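You operate a simulated robot arm through the tools that you are given. There is no shell and no other tool.

The job below is to be done with a simulated two-armed robot. You get a single attempt, and the scene is never put back.

JOB
Take the sown label and put it on the baking worktop. Pick up the sauce bottle with one hand, pass it to the other hand and put it on the shopping table top. The order is free. Set down upright: sown label, sauce bottle.

Only the result counts: the job must be done as asked and must still hold three seconds after the hand-in. Knocking over, shifting, dropping, spilling or breaking anything else fails it.

ROBOT AND FRAMES
Two 7-joint arms with two-finger parallel grippers on one trunk, on a base that drives. Base frame: it is fixed to the floor where the robot stands at the start and does not move with it; the origin is under the middle of the robot, x ahead of it, y to its left, z up; the surface under the hand at the start is at about z = 920. Readings come in mm, degrees, newtons and seconds.
The left shoulder is at the start at [20, 170, 1203], the right one opposite. With the tool pointing down near the work surface each hand reaches from about 220 to 680 mm from the robot's upright axis, wherever it stands, measured 20 degrees to its own side. Places, roughly: baking worktop [400, -2900, 900]; sauce bottle [-4000, -3750, 750]; shopping table top [-1800, -3900, 800]. Payload 3.8 kg a hand.
Tool frame (each hand has its own): the origin (TCP) lies between the finger pads and is the grasp point; the fingertips stand 30 mm ahead of it; z points along the fingers, y is the line along which they close. Largest opening 110 mm; finger width 20, thickness 10; the body of the gripper, 48 by 112 mm, starts 55 mm behind the TCP.
Orientation is that of the tool frame in the base frame, as [roll, pitch, yaw] about the fixed x, y, z axes, in that order (R = Rz(yaw) Ry(pitch) Rx(roll)). With the fingers straight down and closing along the base's y, the tool's x points along the base's -x, its y along +y and its z along -z.

CONTROLS
- The arms move only by the tool drive_tool. It takes "left_rows", "right_rows" or both (then of equal length, played together; a hand with none holds still); each is one flat list of numbers, 7 for each row, row after row: the shift along the tool's x, y, z in units of 150 mm (1.0 is 150 mm), then the turn, a rotation vector about the tool's x, y, z in units of 180 degrees (1.0 is 180 degrees), then the finger opening in cm, from 0 to 11. In form: [dx, dy, dz, wx, wy, wz, jaw, dx, dy, dz, wx, wy, wz, jaw, ...]. A call has 1 to 20 rows; each row is the pose to reach, as a shift and turn from the pose commanded when the call began, along the tool's axes at that moment. A call with a number of a shift or a turn outside -1 to 1 is refused whole. Each row takes 0.2 s and may step no farther than 50 mm and 8.6 degrees from the row before; otherwise, or with a gripper value out of range, the whole call is refused. Where a pose cannot be reached the arm comes as near as it can. A force on the tool above 40 N (or 10 N above the force at the start of the call, whichever is more), or a blocked arm, ends the call early, and 0.2 s more pass. The fingers move at their own pace (about 72 mm/s each) and stop on an object; they squeeze with about 20 N. The grip force told is the motor's: it shows also when the fingers shut on nothing. Time passes only in rows, and 0.2 s behind the last, so rows that repeat a pose let the fingers close. It gives the time, the measured TCP pose, the force on the tool (base axes), the opening and the grip force at its end, in the units of the frame above (readings bear some noise), with the torque about the TCP (base axes, N m) and any sound that the robot's microphone picked up, and new pictures: "show" is both (left out), scene, wrist or none (wrist: the cameras of the hands that moved).
- Cameras (640 x 400 px; columns grow to the right, rows downward): "scene" is now at [109.4, -11.4, 1357.5]; the picture's right is [-0.12, -0.99, 0.00], its down [-0.53, 0.06, -0.85] and it looks along [0.84, -0.10, -0.53] (base axes); focal length 221 px, centre (320, 200). "left" rides on the left gripper at [72, -17, -103] in its tool frame; the picture's right is [0.23, 0.97, 0.00], its down [-0.76, 0.18, -0.62] and it looks along [-0.61, 0.14, 0.78] (tool axes); focal length 222 px, centre (320, 200). "right" rides on the right gripper at [72, 17, -103] in its tool frame; the picture's right is [-0.23, 0.97, 0.00], its down [-0.76, -0.18, -0.62] and it looks along [-0.61, -0.14, 0.78] (tool axes); focal length 222 px, centre (320, 200). There is no depth. A picture from a camera that has moved, and an enlarged one, comes with that camera's place and axes in the base frame and with its lens.
- lift_body(by): slides the trunk up (or, below 0, down) by that many mm; the arms and the scene camera ride with it, the base frame stays. It gives what a move gives, with no picture.
- roll_base(legs): drives the robot by 1 to 6 legs, each [ahead, turn to the left] in mm and degrees, along the robot's own axes; the way and the turn of a leg run together, so that a leg with both is an arc; at most 1500 mm and 180 degrees a leg. The arms and the cameras ride along, it lands a little off, and it stops where it bumps. It gives what a move gives, and a new picture of the scene camera.
- turn_head(pan, tilt): turns the head with the scene camera to pan (to the left, within 80 degrees either way) and tilt (down, from -29 to 69), counted from straight ahead of the robot. It gives what a move gives, and a new picture of the scene camera.
- close_up(camera, box): a new picture of the part [left, top, right, bottom] of that camera's present view, enlarged. The clock stands still meanwhile.
- hand_in(): hands the job in; it is judged then, once.

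Nothing tells you exact positions but the pictures and the camera data. Unless the task says otherwise, let go and move clear before handing in.

The tools are called after "Emit:" as name(argument=value, ...) on one line, values as JSON. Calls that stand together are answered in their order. drive_tool: Moves the arms, as the interface text tells. Its arguments: {"type":"object","properties":{"left_rows":{"type":"array"},"right_rows":{"type":"array"},"show":{"type":"string","enum":["both","scene","wrist","none"]}},"required":[]} The other tools are called the same way: lift_body (by) slides the trunk up or down; roll_base (legs) drives the base; turn_head (pan, tilt) turns the head that bears the scene camera; close_up (camera, box) takes an enlarged picture of a part of a camera's view; hand_in () hands the job in.

At the start:

```text
time: 0.0
left_tcp_pos: [399.9, 138.0, 1259.8]
left_tcp_rot: [-179.9, 0.0, -179.9]
left_force: [0.3, 0.3, 0.7]
left_ft_torque: [0.02, 0.03, -0.03]
left_width: 110.1
left_gripper_force: 0.0
right_tcp_pos: [447.5, -179.3, 1172.5]
right_tcp_rot: [179.9, 0.0, -180.0]
right_force: [0.0, 0.0, 0.7]
right_ft_torque: [0.01, -0.02, 0.02]
right_width: 110.0
right_gripper_force: 0.1
trunk travel left (down, up): [-300.0, 270.0]
robot x, y, heading: [0.8, 2.5, 0.0]
head pan, tilt: [-6.6, 32.0]
```

scene: 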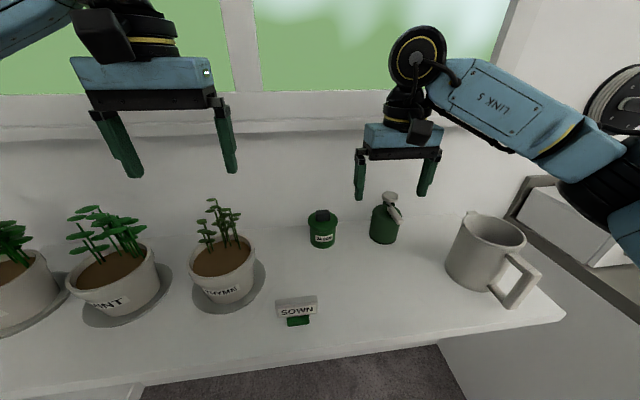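
right: 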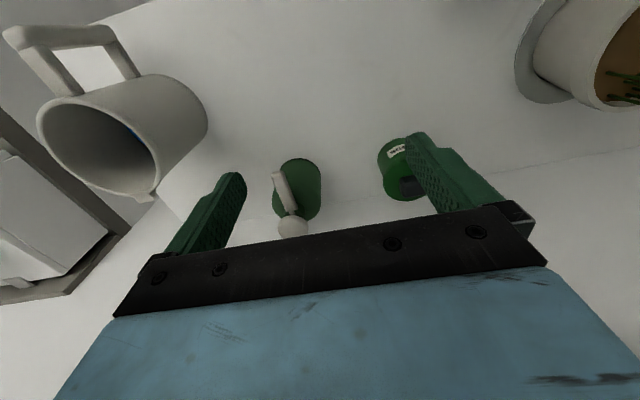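
left: 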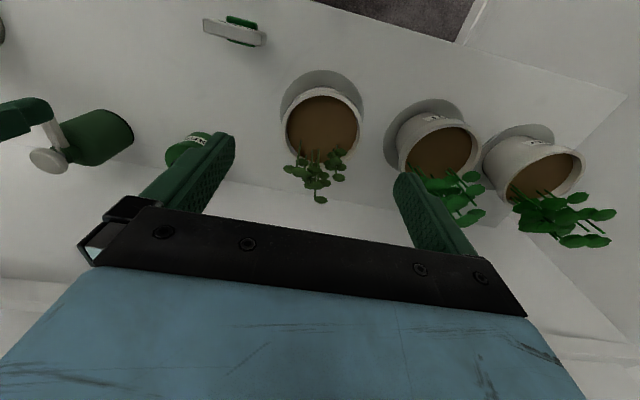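

I see a windowsill surface with pots, a green tin, a sprayer, a mug and the small "SOWN" label near the front edge, at about [354, 2, 920]. I'll look closer at it before picking.

Emit:
close_up(camera="scene", box=[240, 260, 360, 335])

Emit:
close_up(camera="left", box=[180, 0, 300, 75])

```text
5.33 times, centred on (300, 298) of scene
camera zoom: at [109.4, -11.4, 1357.5], right [-0.12, -0.99, 0.0], down [-0.53, 0.06, -0.85], along [0.84, -0.1, -0.53], focal length 1180 px, centre (427, -320)
```

zoom: 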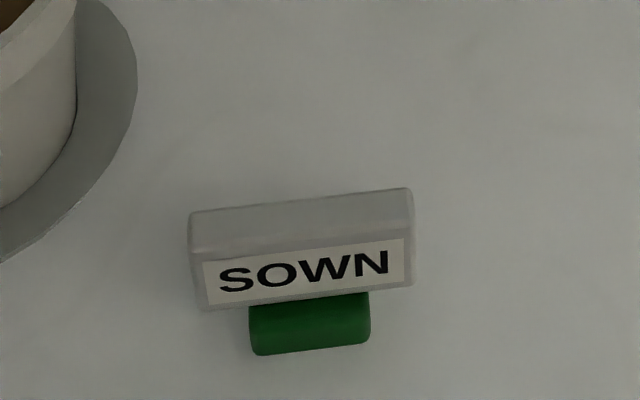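

```text
5.33 times, centred on (240, 38) of left
camera zoom: at [326.7, 119.1, 1364.0], right [-0.23, 0.97, 0.0], down [0.76, 0.18, 0.62], along [0.61, 0.14, -0.78], focal length 1185 px, centre (747, 1067)
```

zoom: 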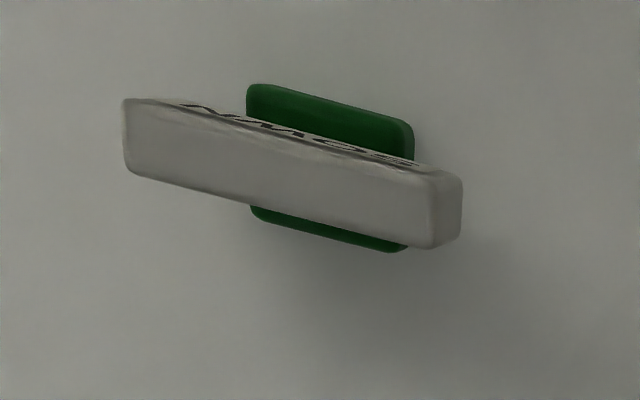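

The label is a white bar about 76 mm long and 15 mm thick, spanning z 942 to 978 on a green foot, centred near [364, 4]. I'll bring the right hand over it, with fingers closing along y on the bar ends, and move the left hand aside.

Emit:
drive_tool(right_rows=[0.139, 0.225, 0.125, 0, 0, 0, 11, 0.278, 0.45, 0.25, 0, 0, 0, 11, 0.418, 0.675, 0.375, 0, 0, 0, 11, 0.557, 0.9, 0.5, 0, 0, 0, 11], left_rows=[0, 0.15, 0, 0, 0, 0, 11, 0, 0.3, 0, 0, 0, 0, 11, 0, 0.45, 0, 0, 0, 0, 11, 0, 0.6, 0, 0, 0, 0, 11])

```text
time: 1.0
left_tcp_pos: [399.1, 227.5, 1259.9]
left_tcp_rot: [-179.9, 0.0, -179.9]
left_force: [0.5, 0.7, 0.9]
left_ft_torque: [-0.03, 0.0, 0.0]
left_width: 109.9
left_gripper_force: 0.0
right_tcp_pos: [363.7, -43.4, 1095.5]
right_tcp_rot: [180.0, 0.0, -179.9]
right_force: [0.0, -0.2, -0.2]
right_ft_torque: [0.0, 0.03, -0.03]
right_width: 109.8
right_gripper_force: 0.0
trunk travel left (down, up): [-300.0, 270.0]
robot x, y, heading: [2.0, 1.0, 0.1]
head pan, tilt: [-6.6, 32.0]
camera scene: at [109.2, -10.2, 1357.5], right [-0.12, -0.99, 0.0], down [-0.53, 0.06, -0.85], along [0.84, -0.1, -0.53], focal length 221 px, centre (320, 200)
camera right: at [290.3, -27.1, 1199.5], right [0.23, 0.97, 0.0], down [0.76, -0.18, 0.62], along [0.61, -0.14, -0.78], focal length 222 px, centre (320, 200)
camera left: at [326.6, 210.1, 1364.4], right [-0.23, 0.97, 0.0], down [0.76, 0.18, 0.62], along [0.61, 0.14, -0.78], focal length 222 px, centre (320, 200)
```

scene: 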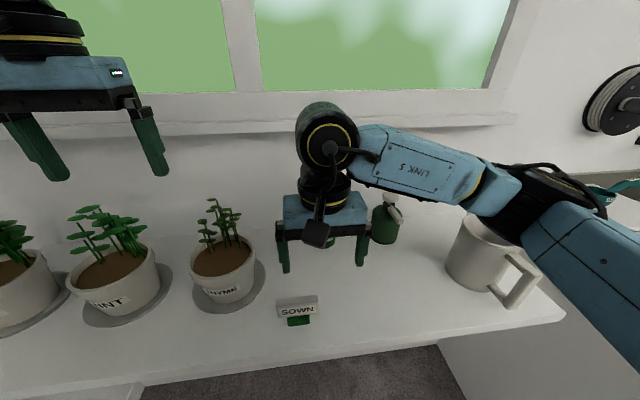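
right: 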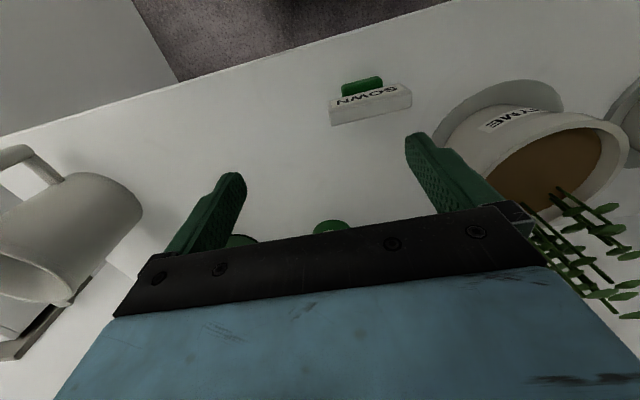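
left: 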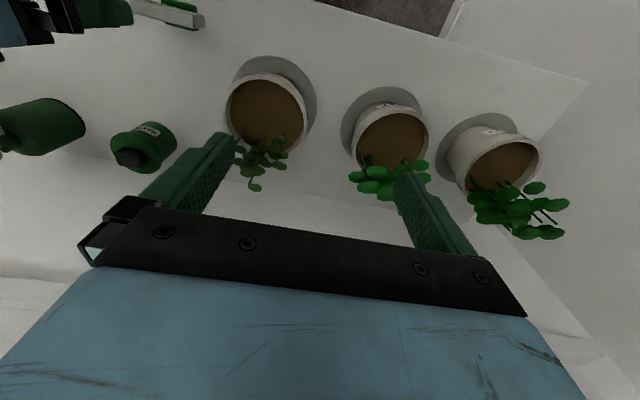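

The wrist view confirms the label at about [365, 6]. I'll shift over it, go down to z≈967 and close on the bar ends.

Emit:
drive_tool(right_rows=[0, 0.326, 0, 0, 0, 0, 11, 0, 0.326, 0, 0, 0, 0, 11, 0, 0.326, 0.2, 0, 0, 0, 11, 0, 0.326, 0.4, 0, 0, 0, 11])

```text
time: 2.0
left_tcp_pos: [400.5, 225.7, 1260.1]
left_tcp_rot: [-180.0, 0.0, -179.9]
left_force: [-1.2, -0.1, 0.0]
left_ft_torque: [0.0, 0.04, 0.01]
left_width: 110.1
left_gripper_force: 0.1
right_tcp_pos: [364.4, 1.0, 1035.2]
right_tcp_rot: [180.0, 0.1, 179.9]
right_force: [1.5, -0.1, 0.0]
right_ft_torque: [0.03, -0.02, -0.02]
right_width: 110.3
right_gripper_force: 0.1
trunk travel left (down, up): [-300.0, 270.0]
robot x, y, heading: [2.1, 2.1, 0.1]
head pan, tilt: [-6.6, 32.0]
camera scene: at [109.4, -12.1, 1357.5], right [-0.12, -0.99, 0.0], down [-0.53, 0.06, -0.85], along [0.84, -0.1, -0.53], focal length 221 px, centre (320, 200)
camera right: at [292.0, 18.7, 1140.5], right [0.23, 0.97, 0.0], down [0.76, -0.18, 0.62], along [0.61, -0.14, -0.78], focal length 222 px, centre (320, 200)
```

scene: 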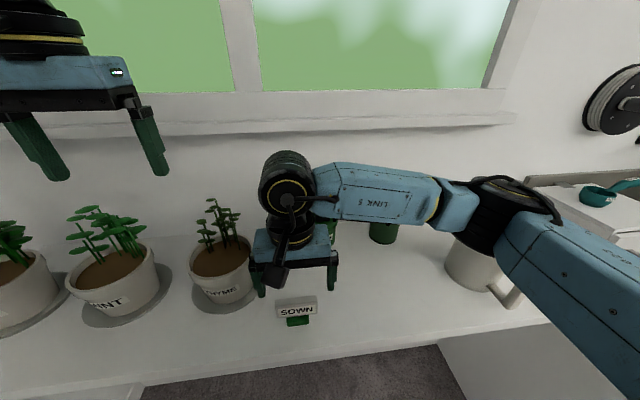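
right: 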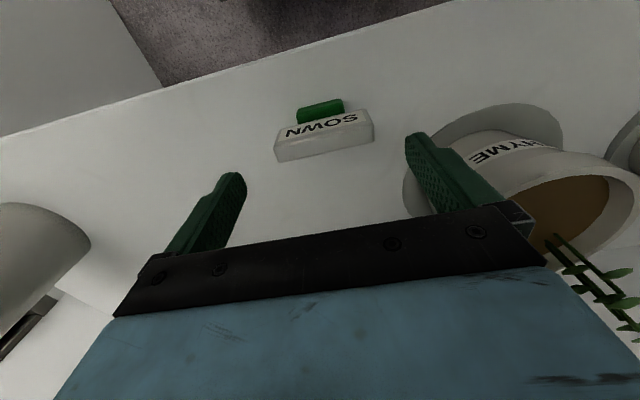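

The fingers straddle the bar and clear the pot saucer. I'll descend the remaining 68 mm and close.

Emit:
drive_tool(right_rows=[0, 0.02, 0.15, 0, 0, 0, 11, 0, 0.02, 0.3, 0, 0, 0, 11, 0, 0.02, 0.45, 0, 0, 0, 11, 0, 0.02, 0.45, 0, 0, 0, 11, 0, 0.02, 0.45, 0, 0, 0, 9, 0, 0.02, 0.45, 0, 0, 0, 7, 0, 0.02, 0.45, 0, 0, 0, 6.5, 0, 0.02, 0.45, 0, 0, 0, 6.5])

```text
time: 3.8
left_tcp_pos: [399.1, 226.5, 1260.5]
left_tcp_rot: [180.0, 0.0, -179.9]
left_force: [-0.4, 0.2, 0.1]
left_ft_torque: [0.02, -0.01, -0.02]
left_width: 110.2
left_gripper_force: 0.2
right_tcp_pos: [365.2, 6.1, 967.3]
right_tcp_rot: [180.0, 0.0, -180.0]
right_force: [-0.4, 0.4, 0.1]
right_ft_torque: [0.02, 0.03, 0.02]
right_width: 79.2
right_gripper_force: 20.1
trunk travel left (down, up): [-300.0, 270.0]
robot x, y, heading: [-0.8, -2.1, -0.2]
head pan, tilt: [-6.6, 32.0]
camera scene: at [109.4, -11.4, 1357.5], right [-0.12, -0.99, 0.0], down [-0.53, 0.06, -0.85], along [0.84, -0.1, -0.53], focal length 221 px, centre (320, 200)
camera right: at [291.2, 23.3, 1072.7], right [0.23, 0.97, 0.0], down [0.76, -0.18, 0.62], along [0.61, -0.14, -0.78], focal length 222 px, centre (320, 200)
```

scene: 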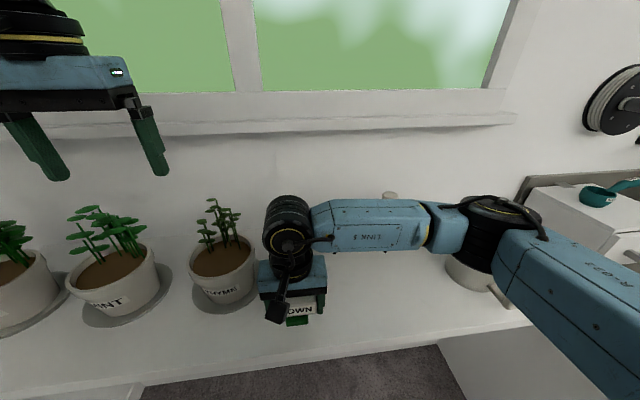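
right: 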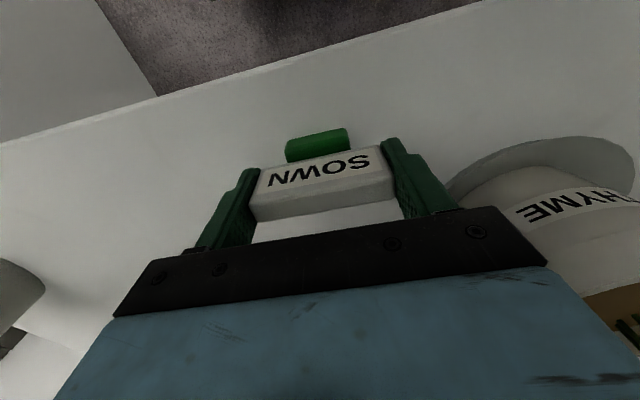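

The label is gripped (79 mm, 20 N). I'll lift it straight up.

Emit:
drive_tool(right_rows=[0, 0, -0.1, 0, 0, 0, 6.5, 0, 0, -0.25, 0, 0, 0, 6.5, 0, 0, -0.5, 0, 0, 0, 6.5, 0, 0, -0.75, 0, 0, 0, 6.5, 0, 0, -1, 0, 0, 0, 6.5])

Emit:
drive_tool(right_rows=[0, -0.25, -0.2, 0, 0, 0, 6.5, 0, -0.5, -0.4, 0, 0, 0, 6.5, 0, -0.75, -0.55, 0, 0, 0, 6.5, 0, -1, -0.65, 0, 0, 0, 6.5])

Emit:
turn_head(pan=-80, tilt=20)

```text
time: 5.0
left_tcp_pos: [398.5, 226.1, 1261.4]
left_tcp_rot: [-179.9, 0.1, -179.9]
left_force: [0.5, -0.6, 0.4]
left_ft_torque: [-0.02, 0.0, -0.01]
left_width: 110.0
left_gripper_force: 0.2
right_tcp_pos: [362.6, 7.8, 1120.8]
right_tcp_rot: [180.0, 0.1, -179.9]
right_force: [-0.1, 0.0, -0.2]
right_ft_torque: [0.02, 0.0, -0.04]
right_width: 79.3
right_gripper_force: 19.9
trunk travel left (down, up): [-300.0, 270.0]
robot x, y, heading: [1.5, 1.2, -0.2]
head pan, tilt: [-6.6, 32.0]
camera scene: at [109.1, -11.2, 1357.5], right [-0.12, -0.99, 0.0], down [-0.53, 0.06, -0.85], along [0.84, -0.1, -0.53], focal length 221 px, centre (320, 200)
camera right: at [290.1, 25.0, 1224.5], right [0.23, 0.97, 0.0], down [0.76, -0.18, 0.62], along [0.61, -0.14, -0.78], focal length 222 px, centre (320, 200)
```

scene: 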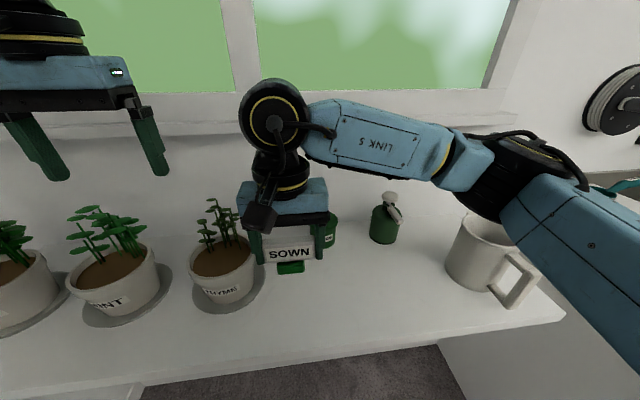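
right: 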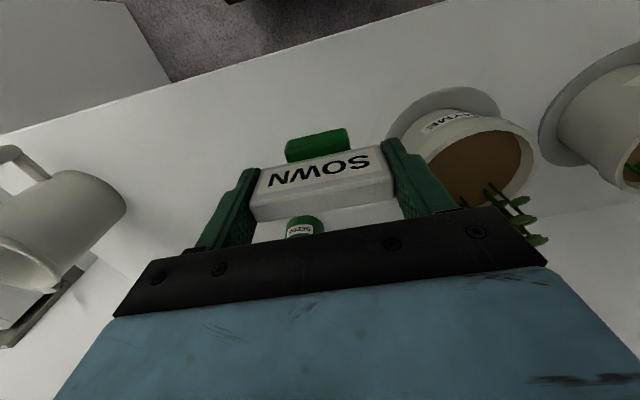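

```text
time: 6.0
left_tcp_pos: [399.2, 225.6, 1260.4]
left_tcp_rot: [-180.0, 0.0, -179.9]
left_force: [0.0, -1.1, -0.2]
left_ft_torque: [0.01, -0.02, 0.0]
left_width: 110.1
left_gripper_force: 0.0
right_tcp_pos: [362.9, -144.6, 1216.4]
right_tcp_rot: [180.0, 0.0, 179.9]
right_force: [0.7, 0.1, -0.4]
right_ft_torque: [0.01, -0.01, -0.02]
right_width: 79.2
right_gripper_force: 19.8
trunk travel left (down, up): [-300.0, 270.0]
robot x, y, heading: [-2.5, 1.0, 0.1]
head pan, tilt: [-6.6, 32.0]
camera scene: at [108.8, -12.5, 1357.5], right [-0.12, -0.99, 0.0], down [-0.53, 0.06, -0.85], along [0.84, -0.1, -0.53], focal length 221 px, centre (320, 200)
camera right: at [289.8, -128.4, 1321.0], right [0.23, 0.97, 0.0], down [0.76, -0.18, 0.62], along [0.61, -0.14, -0.78], focal length 222 px, centre (320, 200)
```

scene: 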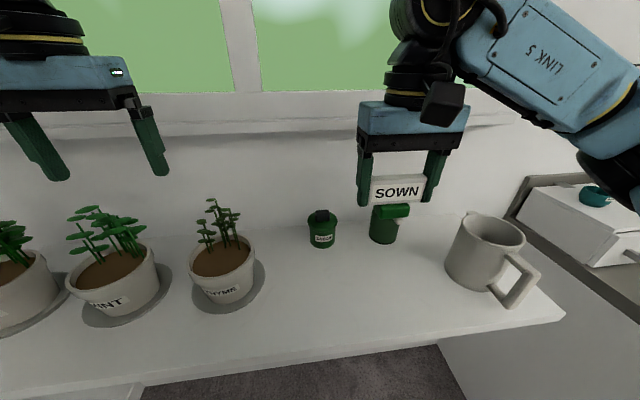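
right: 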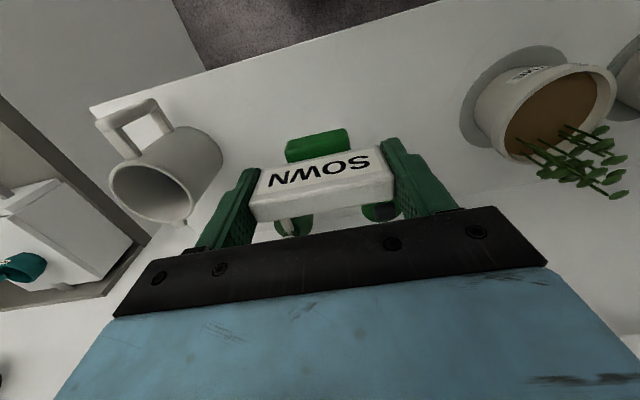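

```text
time: 7.5
left_tcp_pos: [398.0, 226.9, 1262.1]
left_tcp_rot: [-179.9, 0.0, -179.9]
left_force: [-0.8, 0.2, 0.8]
left_ft_torque: [-0.01, -0.02, 0.0]
left_width: 110.0
left_gripper_force: 0.0
right_tcp_pos: [364.3, -142.8, 1217.2]
right_tcp_rot: [-179.9, -0.1, 180.0]
right_force: [-0.4, -0.9, -0.1]
right_ft_torque: [-0.01, 0.01, -0.03]
right_width: 79.3
right_gripper_force: 19.8
trunk travel left (down, up): [-300.0, 270.0]
robot x, y, heading: [-1.6, 3.4, 0.3]
head pan, tilt: [-80.0, 20.0]
camera scene: at [36.7, -92.8, 1376.6], right [-0.98, -0.17, 0.0], down [-0.06, 0.34, -0.94], along [0.16, -0.93, -0.34], focal length 221 px, centre (320, 200)
```

scene: 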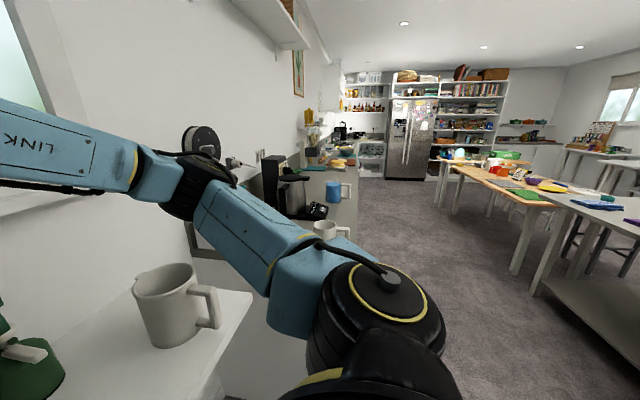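

The label is held aloft clear of everything. To my right there's a kitchen run along the same wall, a fridge far off, and tables on the other side; I'll zoom in to understand the way.

Emit:
close_up(camera="scene", box=[260, 60, 420, 160])

Emit:
close_up(camera="scene", box=[260, 130, 420, 230])

Emit:
close_up(camera="scene", box=[420, 100, 640, 237])

```text
4.00 times, centred on (340, 110) of scene
camera zoom: at [36.7, -92.8, 1376.6], right [-0.98, -0.17, 0.0], down [-0.06, 0.34, -0.94], along [0.16, -0.93, -0.34], focal length 885 px, centre (240, 560)
```

zoom: 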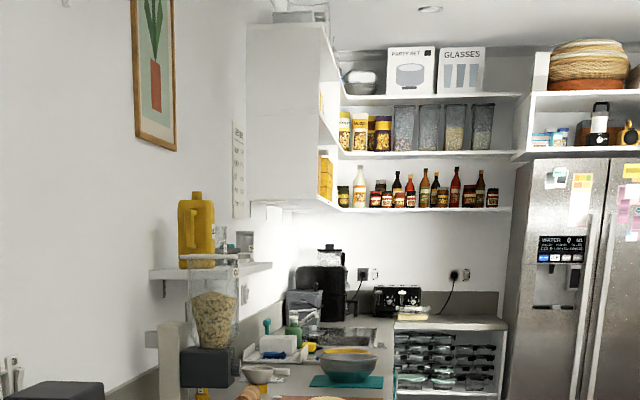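

```text
4.00 times, centred on (340, 180) of scene
camera zoom: at [36.7, -92.8, 1376.6], right [-0.98, -0.17, 0.0], down [-0.06, 0.34, -0.94], along [0.16, -0.93, -0.34], focal length 885 px, centre (240, 280)
```

zoom: 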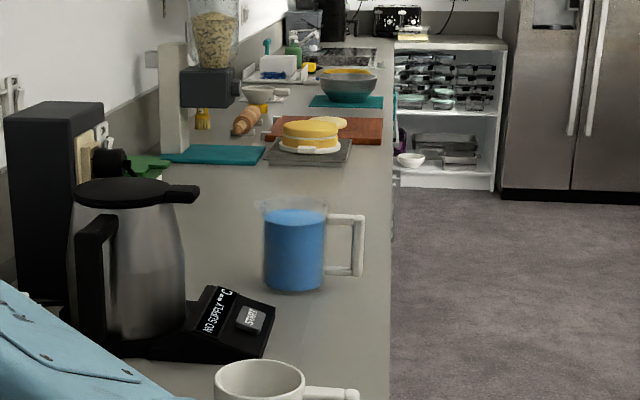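

```text
2.91 times, centred on (530, 168) of scene
camera zoom: at [36.7, -92.8, 1376.6], right [-0.98, -0.17, 0.0], down [-0.06, 0.34, -0.94], along [0.16, -0.93, -0.34], focal length 644 px, centre (-291, 292)
```

zoom: 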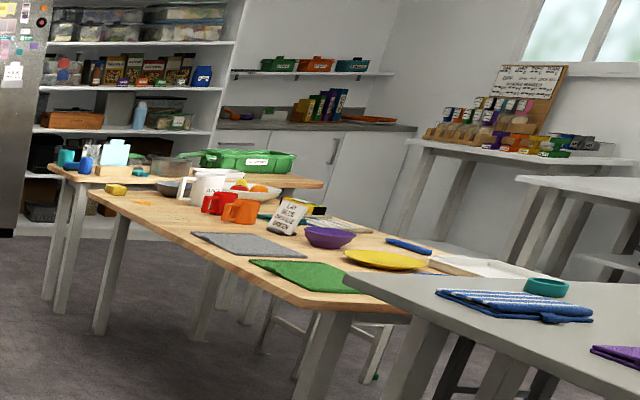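

The kitchen counter edge is at about x≈35, with baking things around y≈-2900; tables on the opposite side have their edge at about x≈-1175. I'll back off into the aisle and turn right to drive along it.

Emit:
roll_base(legs=[[-500, 0], [0, -90]])

Emit:
turn_head(pan=0, tilt=15)

```text
time: 14.2
left_tcp_pos: [-282.5, -400.6, 1261.2]
left_tcp_rot: [180.0, 0.0, 89.8]
left_force: [-0.2, -0.5, 0.2]
left_ft_torque: [-0.01, -0.01, -0.01]
left_width: 110.0
left_gripper_force: 0.1
right_tcp_pos: [-652.9, -361.4, 1216.4]
right_tcp_rot: [-180.0, 0.0, 89.6]
right_force: [0.8, -0.2, -0.7]
right_ft_torque: [-0.01, -0.01, -0.03]
right_width: 79.6
right_gripper_force: 19.8
trunk travel left (down, up): [-300.0, 270.0]
robot x, y, heading: [-504.7, -0.8, -90.5]
head pan, tilt: [-80.0, 20.0]
camera scene: at [-599.3, -36.9, 1376.6], right [-0.17, 0.99, 0.0], down [0.34, 0.06, -0.94], along [-0.93, -0.16, -0.34], focal length 221 px, centre (320, 200)
```

scene: 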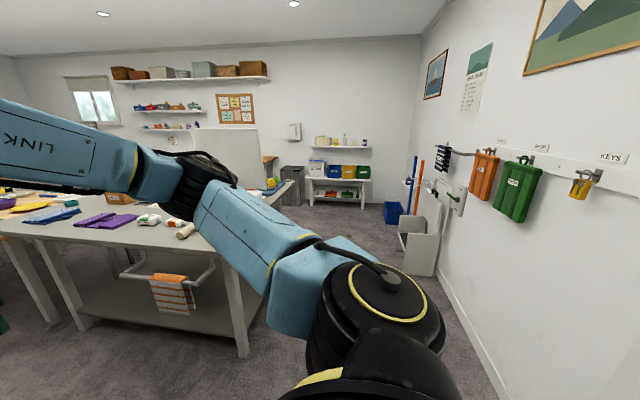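

```text
time: 15.8
left_tcp_pos: [-282.6, -399.8, 1259.8]
left_tcp_rot: [-180.0, 0.1, 89.8]
left_force: [0.1, 0.4, 0.2]
left_ft_torque: [0.03, 0.04, 0.02]
left_width: 109.9
left_gripper_force: 0.0
right_tcp_pos: [-653.5, -362.6, 1216.9]
right_tcp_rot: [-180.0, 0.0, 89.6]
right_force: [-0.5, 0.1, -0.8]
right_ft_torque: [0.0, 0.01, 0.0]
right_width: 79.2
right_gripper_force: 20.2
trunk travel left (down, up): [-300.0, 270.0]
robot x, y, heading: [-508.4, 2.4, -90.3]
head pan, tilt: [0.0, 15.0]
camera scene: at [-508.0, -114.7, 1384.8], right [-1.0, 0.01, 0.0], down [0.0, 0.26, -0.97], along [-0.01, -0.97, -0.26], focal length 221 px, centre (320, 200)
```

scene: 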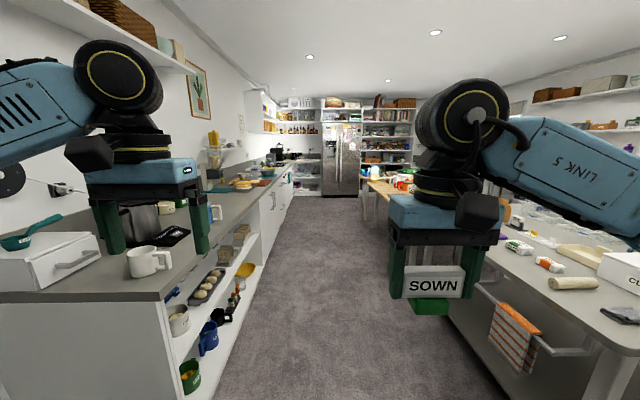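

The aisle is clear ahead. I'll drive along it to just before the baking area and look left at the worktop.

Emit:
roll_base(legs=[[1500, 0], [700, 0]])

Emit:
turn_head(pan=50, tilt=20)

```text
time: 26.7
left_tcp_pos: [-233.7, -2608.0, 1260.2]
left_tcp_rot: [179.9, 0.0, 91.3]
left_force: [0.6, 0.0, -0.2]
left_ft_torque: [0.02, -0.01, 0.01]
left_width: 110.0
left_gripper_force: 0.1
right_tcp_pos: [-605.2, -2580.0, 1217.1]
right_tcp_rot: [-180.0, 0.0, 91.0]
right_force: [-0.5, 0.0, -0.6]
right_ft_torque: [-0.02, 0.0, -0.01]
right_width: 79.3
right_gripper_force: 20.0
trunk travel left (down, up): [-300.0, 270.0]
robot x, y, heading: [-468.1, -2213.1, -88.9]
head pan, tilt: [0.0, 15.0]
camera scene: at [-466.4, -2328.9, 1384.7], right [-1.0, -0.02, 0.0], down [0.0, 0.26, -0.97], along [0.02, -0.97, -0.26], focal length 221 px, centre (320, 200)
```

scene: 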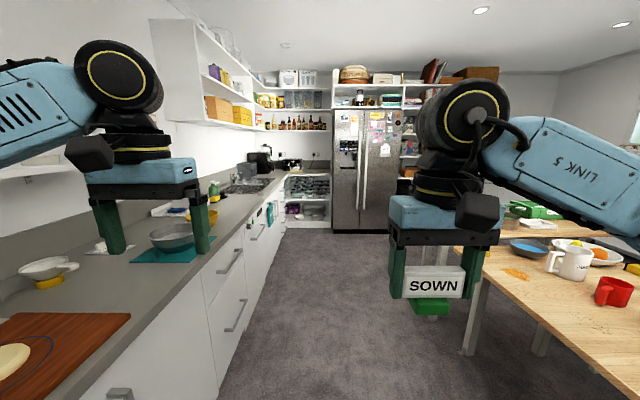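

```text
time: 27.9
left_tcp_pos: [-235.3, -2607.5, 1260.9]
left_tcp_rot: [180.0, 0.0, 91.2]
left_force: [-0.4, 0.2, -0.1]
left_ft_torque: [0.0, 0.02, 0.01]
left_width: 109.9
left_gripper_force: 0.1
right_tcp_pos: [-604.5, -2579.7, 1218.1]
right_tcp_rot: [-180.0, 0.0, 91.1]
right_force: [0.6, 0.2, -1.3]
right_ft_torque: [-0.02, -0.01, 0.0]
right_width: 79.5
right_gripper_force: 19.6
trunk travel left (down, up): [-300.0, 270.0]
robot x, y, heading: [-466.0, -2213.3, -89.1]
head pan, tilt: [50.0, 20.0]
camera scene: at [-395.7, -2293.7, 1376.6], right [-0.63, -0.78, 0.0], down [-0.27, 0.22, -0.94], along [0.73, -0.59, -0.34], focal length 221 px, centre (320, 200)
```

scene: 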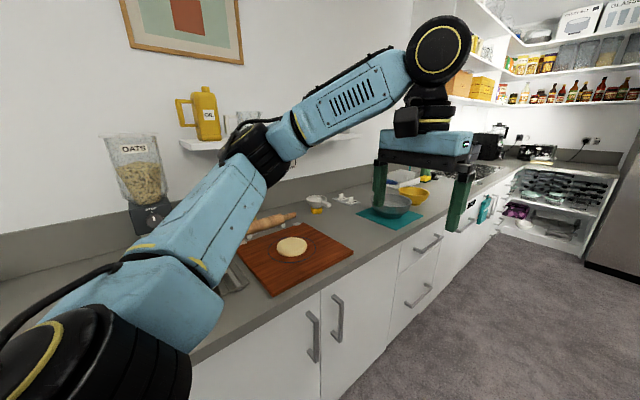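

The gap between the wooden board (ends y≈-2850) and the teal mat (starts y≈-3125) at x≈100–350 is free worktop. I'll drive to y≈-2850, turn to face it and edge closer.

Emit:
roll_base(legs=[[640, 0], [0, 89]])

Emit:
turn_head(pan=-5, tilt=40)

```text
time: 35.1
left_tcp_pos: [-49.9, -2638.6, 1260.7]
left_tcp_rot: [179.9, -0.1, 177.5]
left_force: [-1.1, -0.3, -0.4]
left_ft_torque: [-0.03, 0.02, 0.03]
left_width: 110.2
left_gripper_force: 0.0
right_tcp_pos: [-103.3, -3007.7, 1216.5]
right_tcp_rot: [-180.0, 0.1, 177.4]
right_force: [0.1, -0.5, -0.1]
right_ft_torque: [0.02, 0.0, -0.04]
right_width: 79.4
right_gripper_force: 20.1
trunk travel left (down, up): [-300.0, 270.0]
robot x, y, heading: [-459.6, -2852.5, -2.9]
head pan, tilt: [50.0, 20.0]
camera scene: at [-375.4, -2781.1, 1376.6], right [0.74, -0.68, 0.0], down [-0.23, -0.25, -0.94], along [0.64, 0.69, -0.34], focal length 221 px, centre (320, 200)
```

scene: 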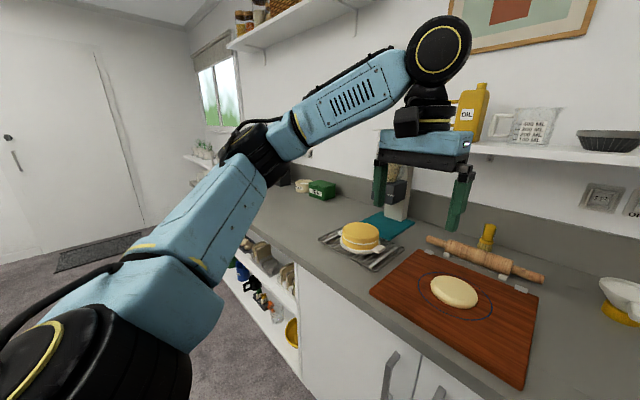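

```text
time: 36.4
left_tcp_pos: [-50.3, -2638.9, 1261.4]
left_tcp_rot: [179.9, 0.0, 177.5]
left_force: [0.2, -0.2, -0.2]
left_ft_torque: [0.01, 0.03, -0.01]
left_width: 109.8
left_gripper_force: 0.0
right_tcp_pos: [-100.9, -3008.1, 1216.7]
right_tcp_rot: [180.0, -0.1, 177.4]
right_force: [-0.2, -0.1, -1.0]
right_ft_torque: [-0.02, 0.0, -0.01]
right_width: 79.3
right_gripper_force: 20.1
trunk travel left (down, up): [-300.0, 270.0]
robot x, y, heading: [-460.8, -2849.4, -2.7]
head pan, tilt: [-5.0, 40.0]
camera scene: at [-354.1, -2861.0, 1345.2], right [-0.13, -0.99, 0.0], down [-0.64, 0.08, -0.77], along [0.76, -0.1, -0.64], focal length 221 px, centre (320, 200)
```

scene: 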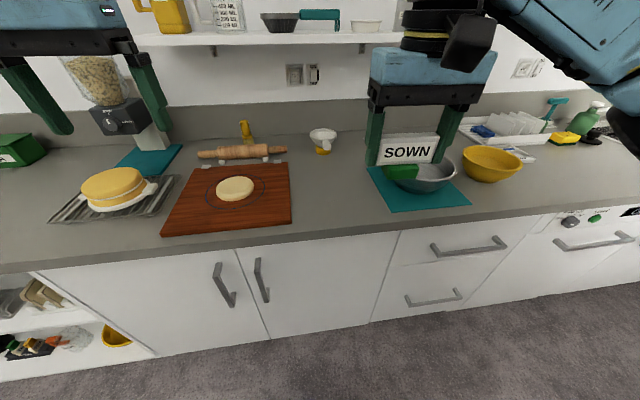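

The free gap is centred about [200, -2985, 900]. I'll edge forward 130 mm and move the right hand out over that gap.

Emit:
roll_base(legs=[[130, 0]])

Emit:
drive_tool(right_rows=[-0.25, -0.0, 0.1, 0, 0, 0, 6.5, -0.5, 0.0, 0.3, 0, 0, 0, 6.5, -0.75, 0.05, 0.5, 0, 0, 0, 6.5, -1.0, 0.1, 0.7, 0, 0, 0, 6.5, -1.0, 0.1, 0.9, 0, 0, 0, 6.5])

```text
time: 37.7
left_tcp_pos: [81.2, -2644.4, 1260.0]
left_tcp_rot: [-179.9, 0.0, 177.5]
left_force: [0.2, 0.6, -0.1]
left_ft_torque: [0.0, 0.01, 0.0]
left_width: 110.0
left_gripper_force: 0.0
right_tcp_pos: [29.2, -3013.8, 1217.3]
right_tcp_rot: [180.0, -0.1, 177.5]
right_force: [-0.7, -0.4, -1.3]
right_ft_torque: [0.02, 0.02, 0.01]
right_width: 79.3
right_gripper_force: 19.9
trunk travel left (down, up): [-300.0, 270.0]
robot x, y, heading: [-330.7, -2854.1, -2.5]
head pan, tilt: [-5.0, 40.0]
camera scene: at [-223.6, -2866.7, 1345.1], right [-0.13, -0.99, 0.0], down [-0.64, 0.08, -0.77], along [0.76, -0.1, -0.64], focal length 221 px, centre (320, 200)
```

scene: 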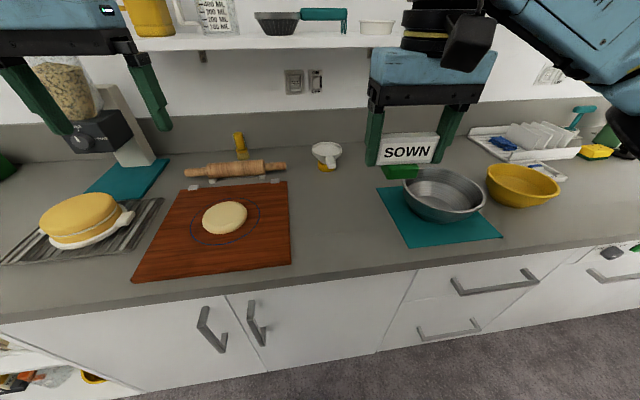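

```text
time: 38.9
left_tcp_pos: [79.2, -2645.8, 1260.8]
left_tcp_rot: [180.0, -0.1, 177.6]
left_force: [-0.7, -0.6, 0.0]
left_ft_torque: [-0.01, 0.01, 0.01]
left_width: 110.3
left_gripper_force: 0.1
right_tcp_pos: [180.9, -3007.2, 1082.3]
right_tcp_rot: [179.9, 0.0, 177.5]
right_force: [-0.5, 0.3, -0.9]
right_ft_torque: [0.02, 0.0, -0.02]
right_width: 79.3
right_gripper_force: 19.9
trunk travel left (down, up): [-300.0, 270.0]
robot x, y, heading: [-330.0, -2855.0, -2.4]
head pan, tilt: [-5.0, 40.0]
camera scene: at [-225.0, -2867.2, 1345.2], right [-0.13, -0.99, 0.0], down [-0.64, 0.08, -0.77], along [0.76, -0.1, -0.64], focal length 221 px, centre (320, 200)
camera right: at [107.7, -2986.4, 1185.1], right [0.27, 0.96, 0.0], down [0.75, -0.21, 0.62], along [0.6, -0.17, -0.78], focal length 222 px, centre (320, 200)
```

scene: 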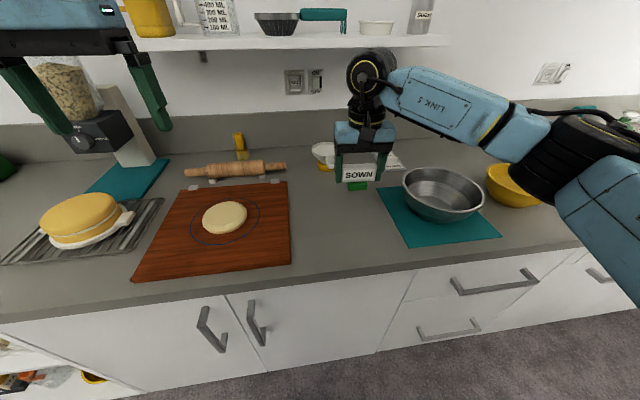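
right: 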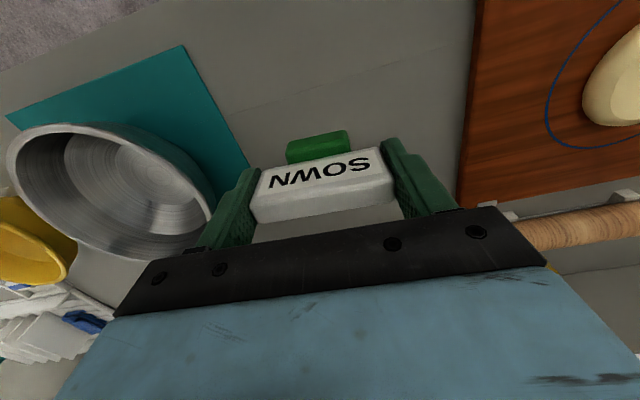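

There's a faint line on the counter near the target; I'll check it before lowering.

Emit:
close_up(camera="right", box=[160, 0, 480, 200])

Emit:
close_up(camera="scene", box=[260, 130, 500, 280])

```text
2.00 times, centred on (320, 100) of right
camera zoom: at [107.7, -2986.4, 1185.1], right [0.27, 0.96, 0.0], down [0.75, -0.21, 0.62], along [0.6, -0.17, -0.78], focal length 444 px, centre (320, 400)
```

zoom: 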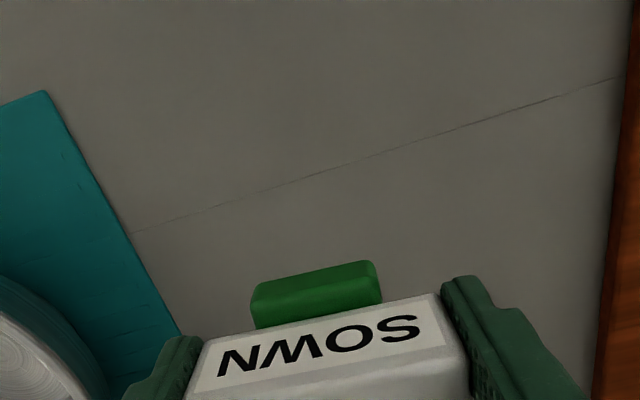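

```text
2.67 times, centred on (380, 205) of scene
camera zoom: at [-225.0, -2867.2, 1345.2], right [-0.13, -0.99, 0.0], down [-0.64, 0.08, -0.77], along [0.76, -0.1, -0.64], focal length 590 px, centre (160, 187)
```

zoom: 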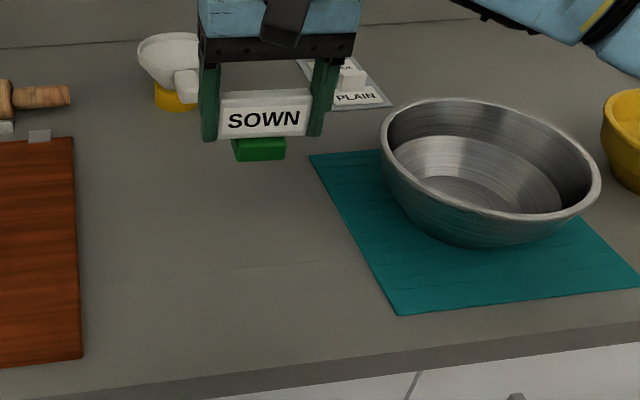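

That's only a texture seam. I'll lower the label over the gap to just above the counter.

Emit:
drive_tool(right_rows=[0, 0.13, 0.2, 0, 0, 0, 6.5, 0, 0.13, 0.4, 0, 0, 0, 6.5, 0, 0.13, 0.6, 0, 0, 0, 6.5, 0, 0.13, 0.8, 0, 0, 0, 6.5, 0, 0.13, 0.8, 0, 0, 0, 6.5])

Emit:
close_up(camera="scene", box=[290, 130, 410, 205])

```text
time: 40.1
left_tcp_pos: [78.1, -2644.6, 1260.9]
left_tcp_rot: [-180.0, 0.0, 177.5]
left_force: [-0.7, 0.0, 1.0]
left_ft_torque: [-0.02, -0.01, 0.02]
left_width: 110.2
left_gripper_force: 0.1
right_tcp_pos: [181.1, -2985.9, 962.1]
right_tcp_rot: [180.0, 0.0, 177.4]
right_force: [0.1, -0.1, -0.1]
right_ft_torque: [-0.02, -0.01, 0.01]
right_width: 79.1
right_gripper_force: 20.5
trunk travel left (down, up): [-300.0, 270.0]
robot x, y, heading: [-331.6, -2852.1, -2.4]
head pan, tilt: [-5.0, 40.0]
camera scene: at [-224.9, -2866.5, 1345.3], right [-0.13, -0.99, 0.0], down [-0.64, 0.08, -0.77], along [0.76, -0.1, -0.64], focal length 221 px, centre (320, 200)
camera right: at [108.5, -2965.6, 1065.6], right [0.27, 0.96, 0.0], down [0.75, -0.21, 0.62], along [0.6, -0.17, -0.78], focal length 222 px, centre (320, 200)
```

scene: 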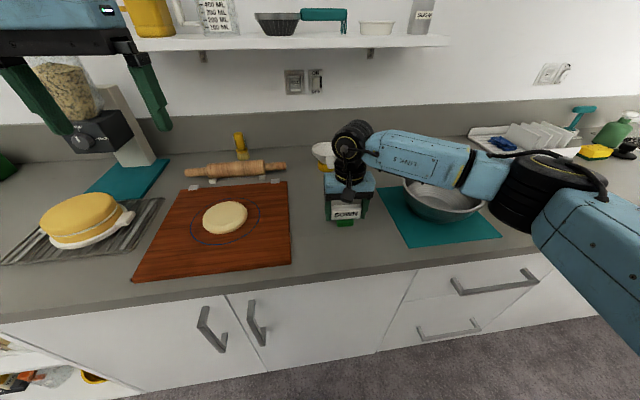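
right: 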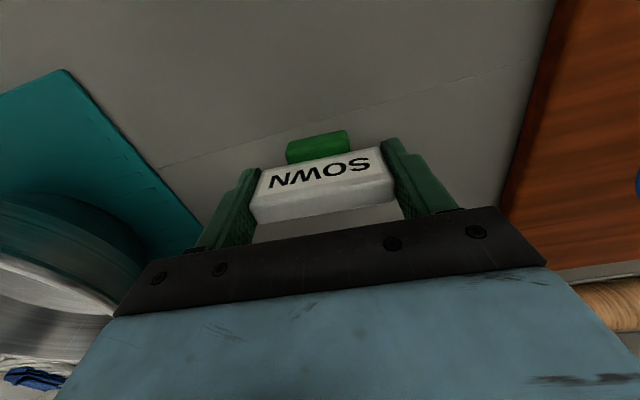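

```text
5.33 times, centred on (350, 168) of scene
camera zoom: at [-224.9, -2866.5, 1345.3], right [-0.13, -0.99, 0.0], down [-0.64, 0.08, -0.77], along [0.76, -0.1, -0.64], focal length 1180 px, centre (160, 373)
```

zoom: 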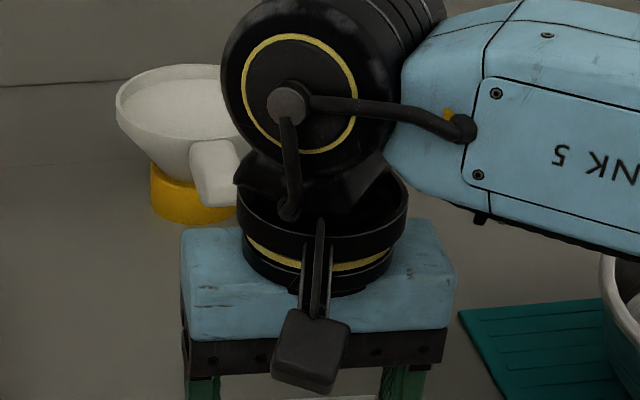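

About 15 mm of clearance should remain. I'll lower in small steps and watch the force.

Emit:
drive_tool(right_rows=[0, 0, 0.03, 0, 0, 0, 6.5, 0, 0, 0.06, 0, 0, 0, 6.5, 0, 0, 0.08, 0, 0, 0, 6.5, 0, 0, 0.08, 0, 0, 0, 6.5], show="none")

Emit:
close_up(camera="right", box=[240, 90, 400, 190])

```text
time: 41.1
left_tcp_pos: [79.1, -2646.3, 1260.9]
left_tcp_rot: [-180.0, 0.0, 177.7]
left_force: [0.0, 0.5, 0.2]
left_ft_torque: [-0.02, 0.0, 0.01]
left_width: 110.0
left_gripper_force: 0.1
right_tcp_pos: [180.2, -2983.7, 948.6]
right_tcp_rot: [179.9, 0.0, 177.5]
right_force: [-0.1, -0.6, -0.9]
right_ft_torque: [0.0, 0.03, 0.01]
right_width: 79.4
right_gripper_force: 19.6
trunk travel left (down, up): [-300.0, 270.0]
robot x, y, heading: [-329.4, -2853.2, -2.3]
head pan, tilt: [-5.0, 40.0]
```

```text
4.00 times, centred on (320, 140) of right
camera zoom: at [107.2, -2964.5, 1052.5], right [0.27, 0.96, 0.0], down [0.75, -0.21, 0.62], along [0.6, -0.17, -0.78], focal length 888 px, centre (320, 440)
```

zoom: 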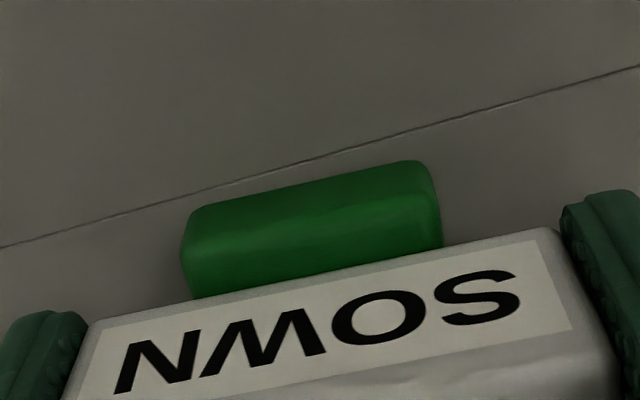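

No contact yet; continuing with 1 mm steps.

Emit:
drive_tool(right_rows=[0, 0, 0.007, 0, 0, 0, 6.5, 0, 0, 0.014, 0, 0, 0, 6.5, 0, 0, 0.02, 0, 0, 0, 6.5, 0, 0, 0.02, 0, 0, 0, 6.5], show="none")

```text
time: 42.1
left_tcp_pos: [78.8, -2644.6, 1262.3]
left_tcp_rot: [180.0, 0.0, 177.7]
left_force: [0.1, 0.2, -0.5]
left_ft_torque: [-0.01, 0.0, 0.03]
left_width: 109.8
left_gripper_force: 0.0
right_tcp_pos: [178.1, -2985.5, 947.5]
right_tcp_rot: [179.9, 0.2, 177.5]
right_force: [0.6, -0.4, 8.3]
right_ft_torque: [-0.11, 0.02, -0.02]
right_width: 79.5
right_gripper_force: 19.6
trunk travel left (down, up): [-300.0, 270.0]
robot x, y, heading: [-330.2, -2853.3, -2.8]
head pan, tilt: [-5.0, 40.0]
```

Contact at 8 N: the foot is on the worktop. I'll open and withdraw straight up.

Emit:
drive_tool(right_rows=[0, 0, 0, 0, 0, 0, 8.5, 0, 0, 0, 0, 0, 0, 10, 0, 0, 0, 0, 0, 0, 11, 0, 0, 0, 0, 0, 0, 11], show="wrist")

Emit:
drive_tool(right_rows=[0, 0, -0.1, 0, 0, 0, 11, 0, 0, -0.25, 0, 0, 0, 11, 0, 0, -0.5, 0, 0, 0, 11, 0, 0, -0.75, 0, 0, 0, 11, 0, 0, -1, 0, 0, 0, 11])

```text
time: 43.1
left_tcp_pos: [79.3, -2644.1, 1261.0]
left_tcp_rot: [-180.0, 0.1, 177.5]
left_force: [-0.9, 0.4, 0.6]
left_ft_torque: [-0.03, 0.01, -0.02]
left_width: 110.0
left_gripper_force: 0.2
right_tcp_pos: [179.6, -2984.8, 946.8]
right_tcp_rot: [180.0, 0.0, 177.5]
right_force: [-0.2, -0.5, -0.9]
right_ft_torque: [0.02, -0.01, -0.02]
right_width: 110.1
right_gripper_force: 0.1
trunk travel left (down, up): [-300.0, 270.0]
robot x, y, heading: [-328.6, -2852.2, -2.5]
head pan, tilt: [-5.0, 40.0]
camera right: at [106.9, -2964.8, 1051.0], right [0.27, 0.96, 0.0], down [0.75, -0.21, 0.62], along [0.6, -0.17, -0.78], focal length 222 px, centre (320, 200)
```

right: 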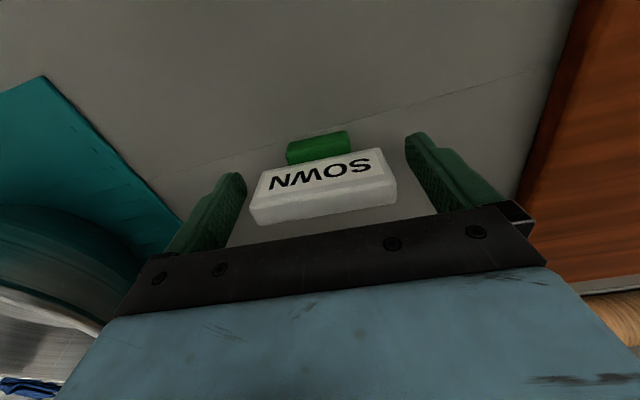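

```text
time: 44.3
left_tcp_pos: [78.9, -2644.9, 1261.1]
left_tcp_rot: [179.9, 0.1, 177.6]
left_force: [-0.6, 0.1, 0.2]
left_ft_torque: [0.02, -0.04, 0.0]
left_width: 109.9
left_gripper_force: 0.0
right_tcp_pos: [178.8, -2985.1, 1096.0]
right_tcp_rot: [179.9, 0.0, 177.5]
right_force: [0.0, -0.2, -0.7]
right_ft_torque: [-0.02, 0.05, -0.01]
right_width: 110.0
right_gripper_force: 0.1
trunk travel left (down, up): [-300.0, 270.0]
robot x, y, heading: [-328.4, -2854.7, -2.4]
head pan, tilt: [-5.0, 40.0]
camera scene: at [-225.2, -2866.3, 1345.3], right [-0.13, -0.99, 0.0], down [-0.64, 0.08, -0.77], along [0.76, -0.1, -0.64], focal length 221 px, centre (320, 200)
camera right: at [107.1, -2965.3, 1200.1], right [0.27, 0.96, 0.0], down [0.75, -0.21, 0.62], along [0.6, -0.17, -0.78], focal length 222 px, centre (320, 200)
```

scene: 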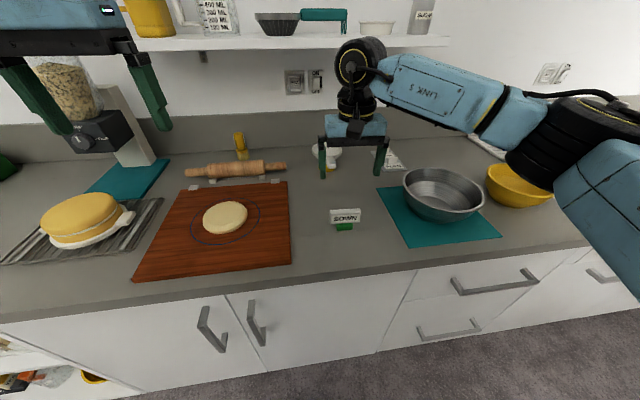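
right: 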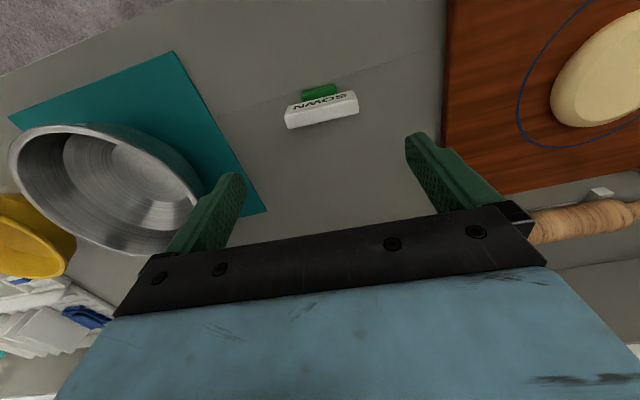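

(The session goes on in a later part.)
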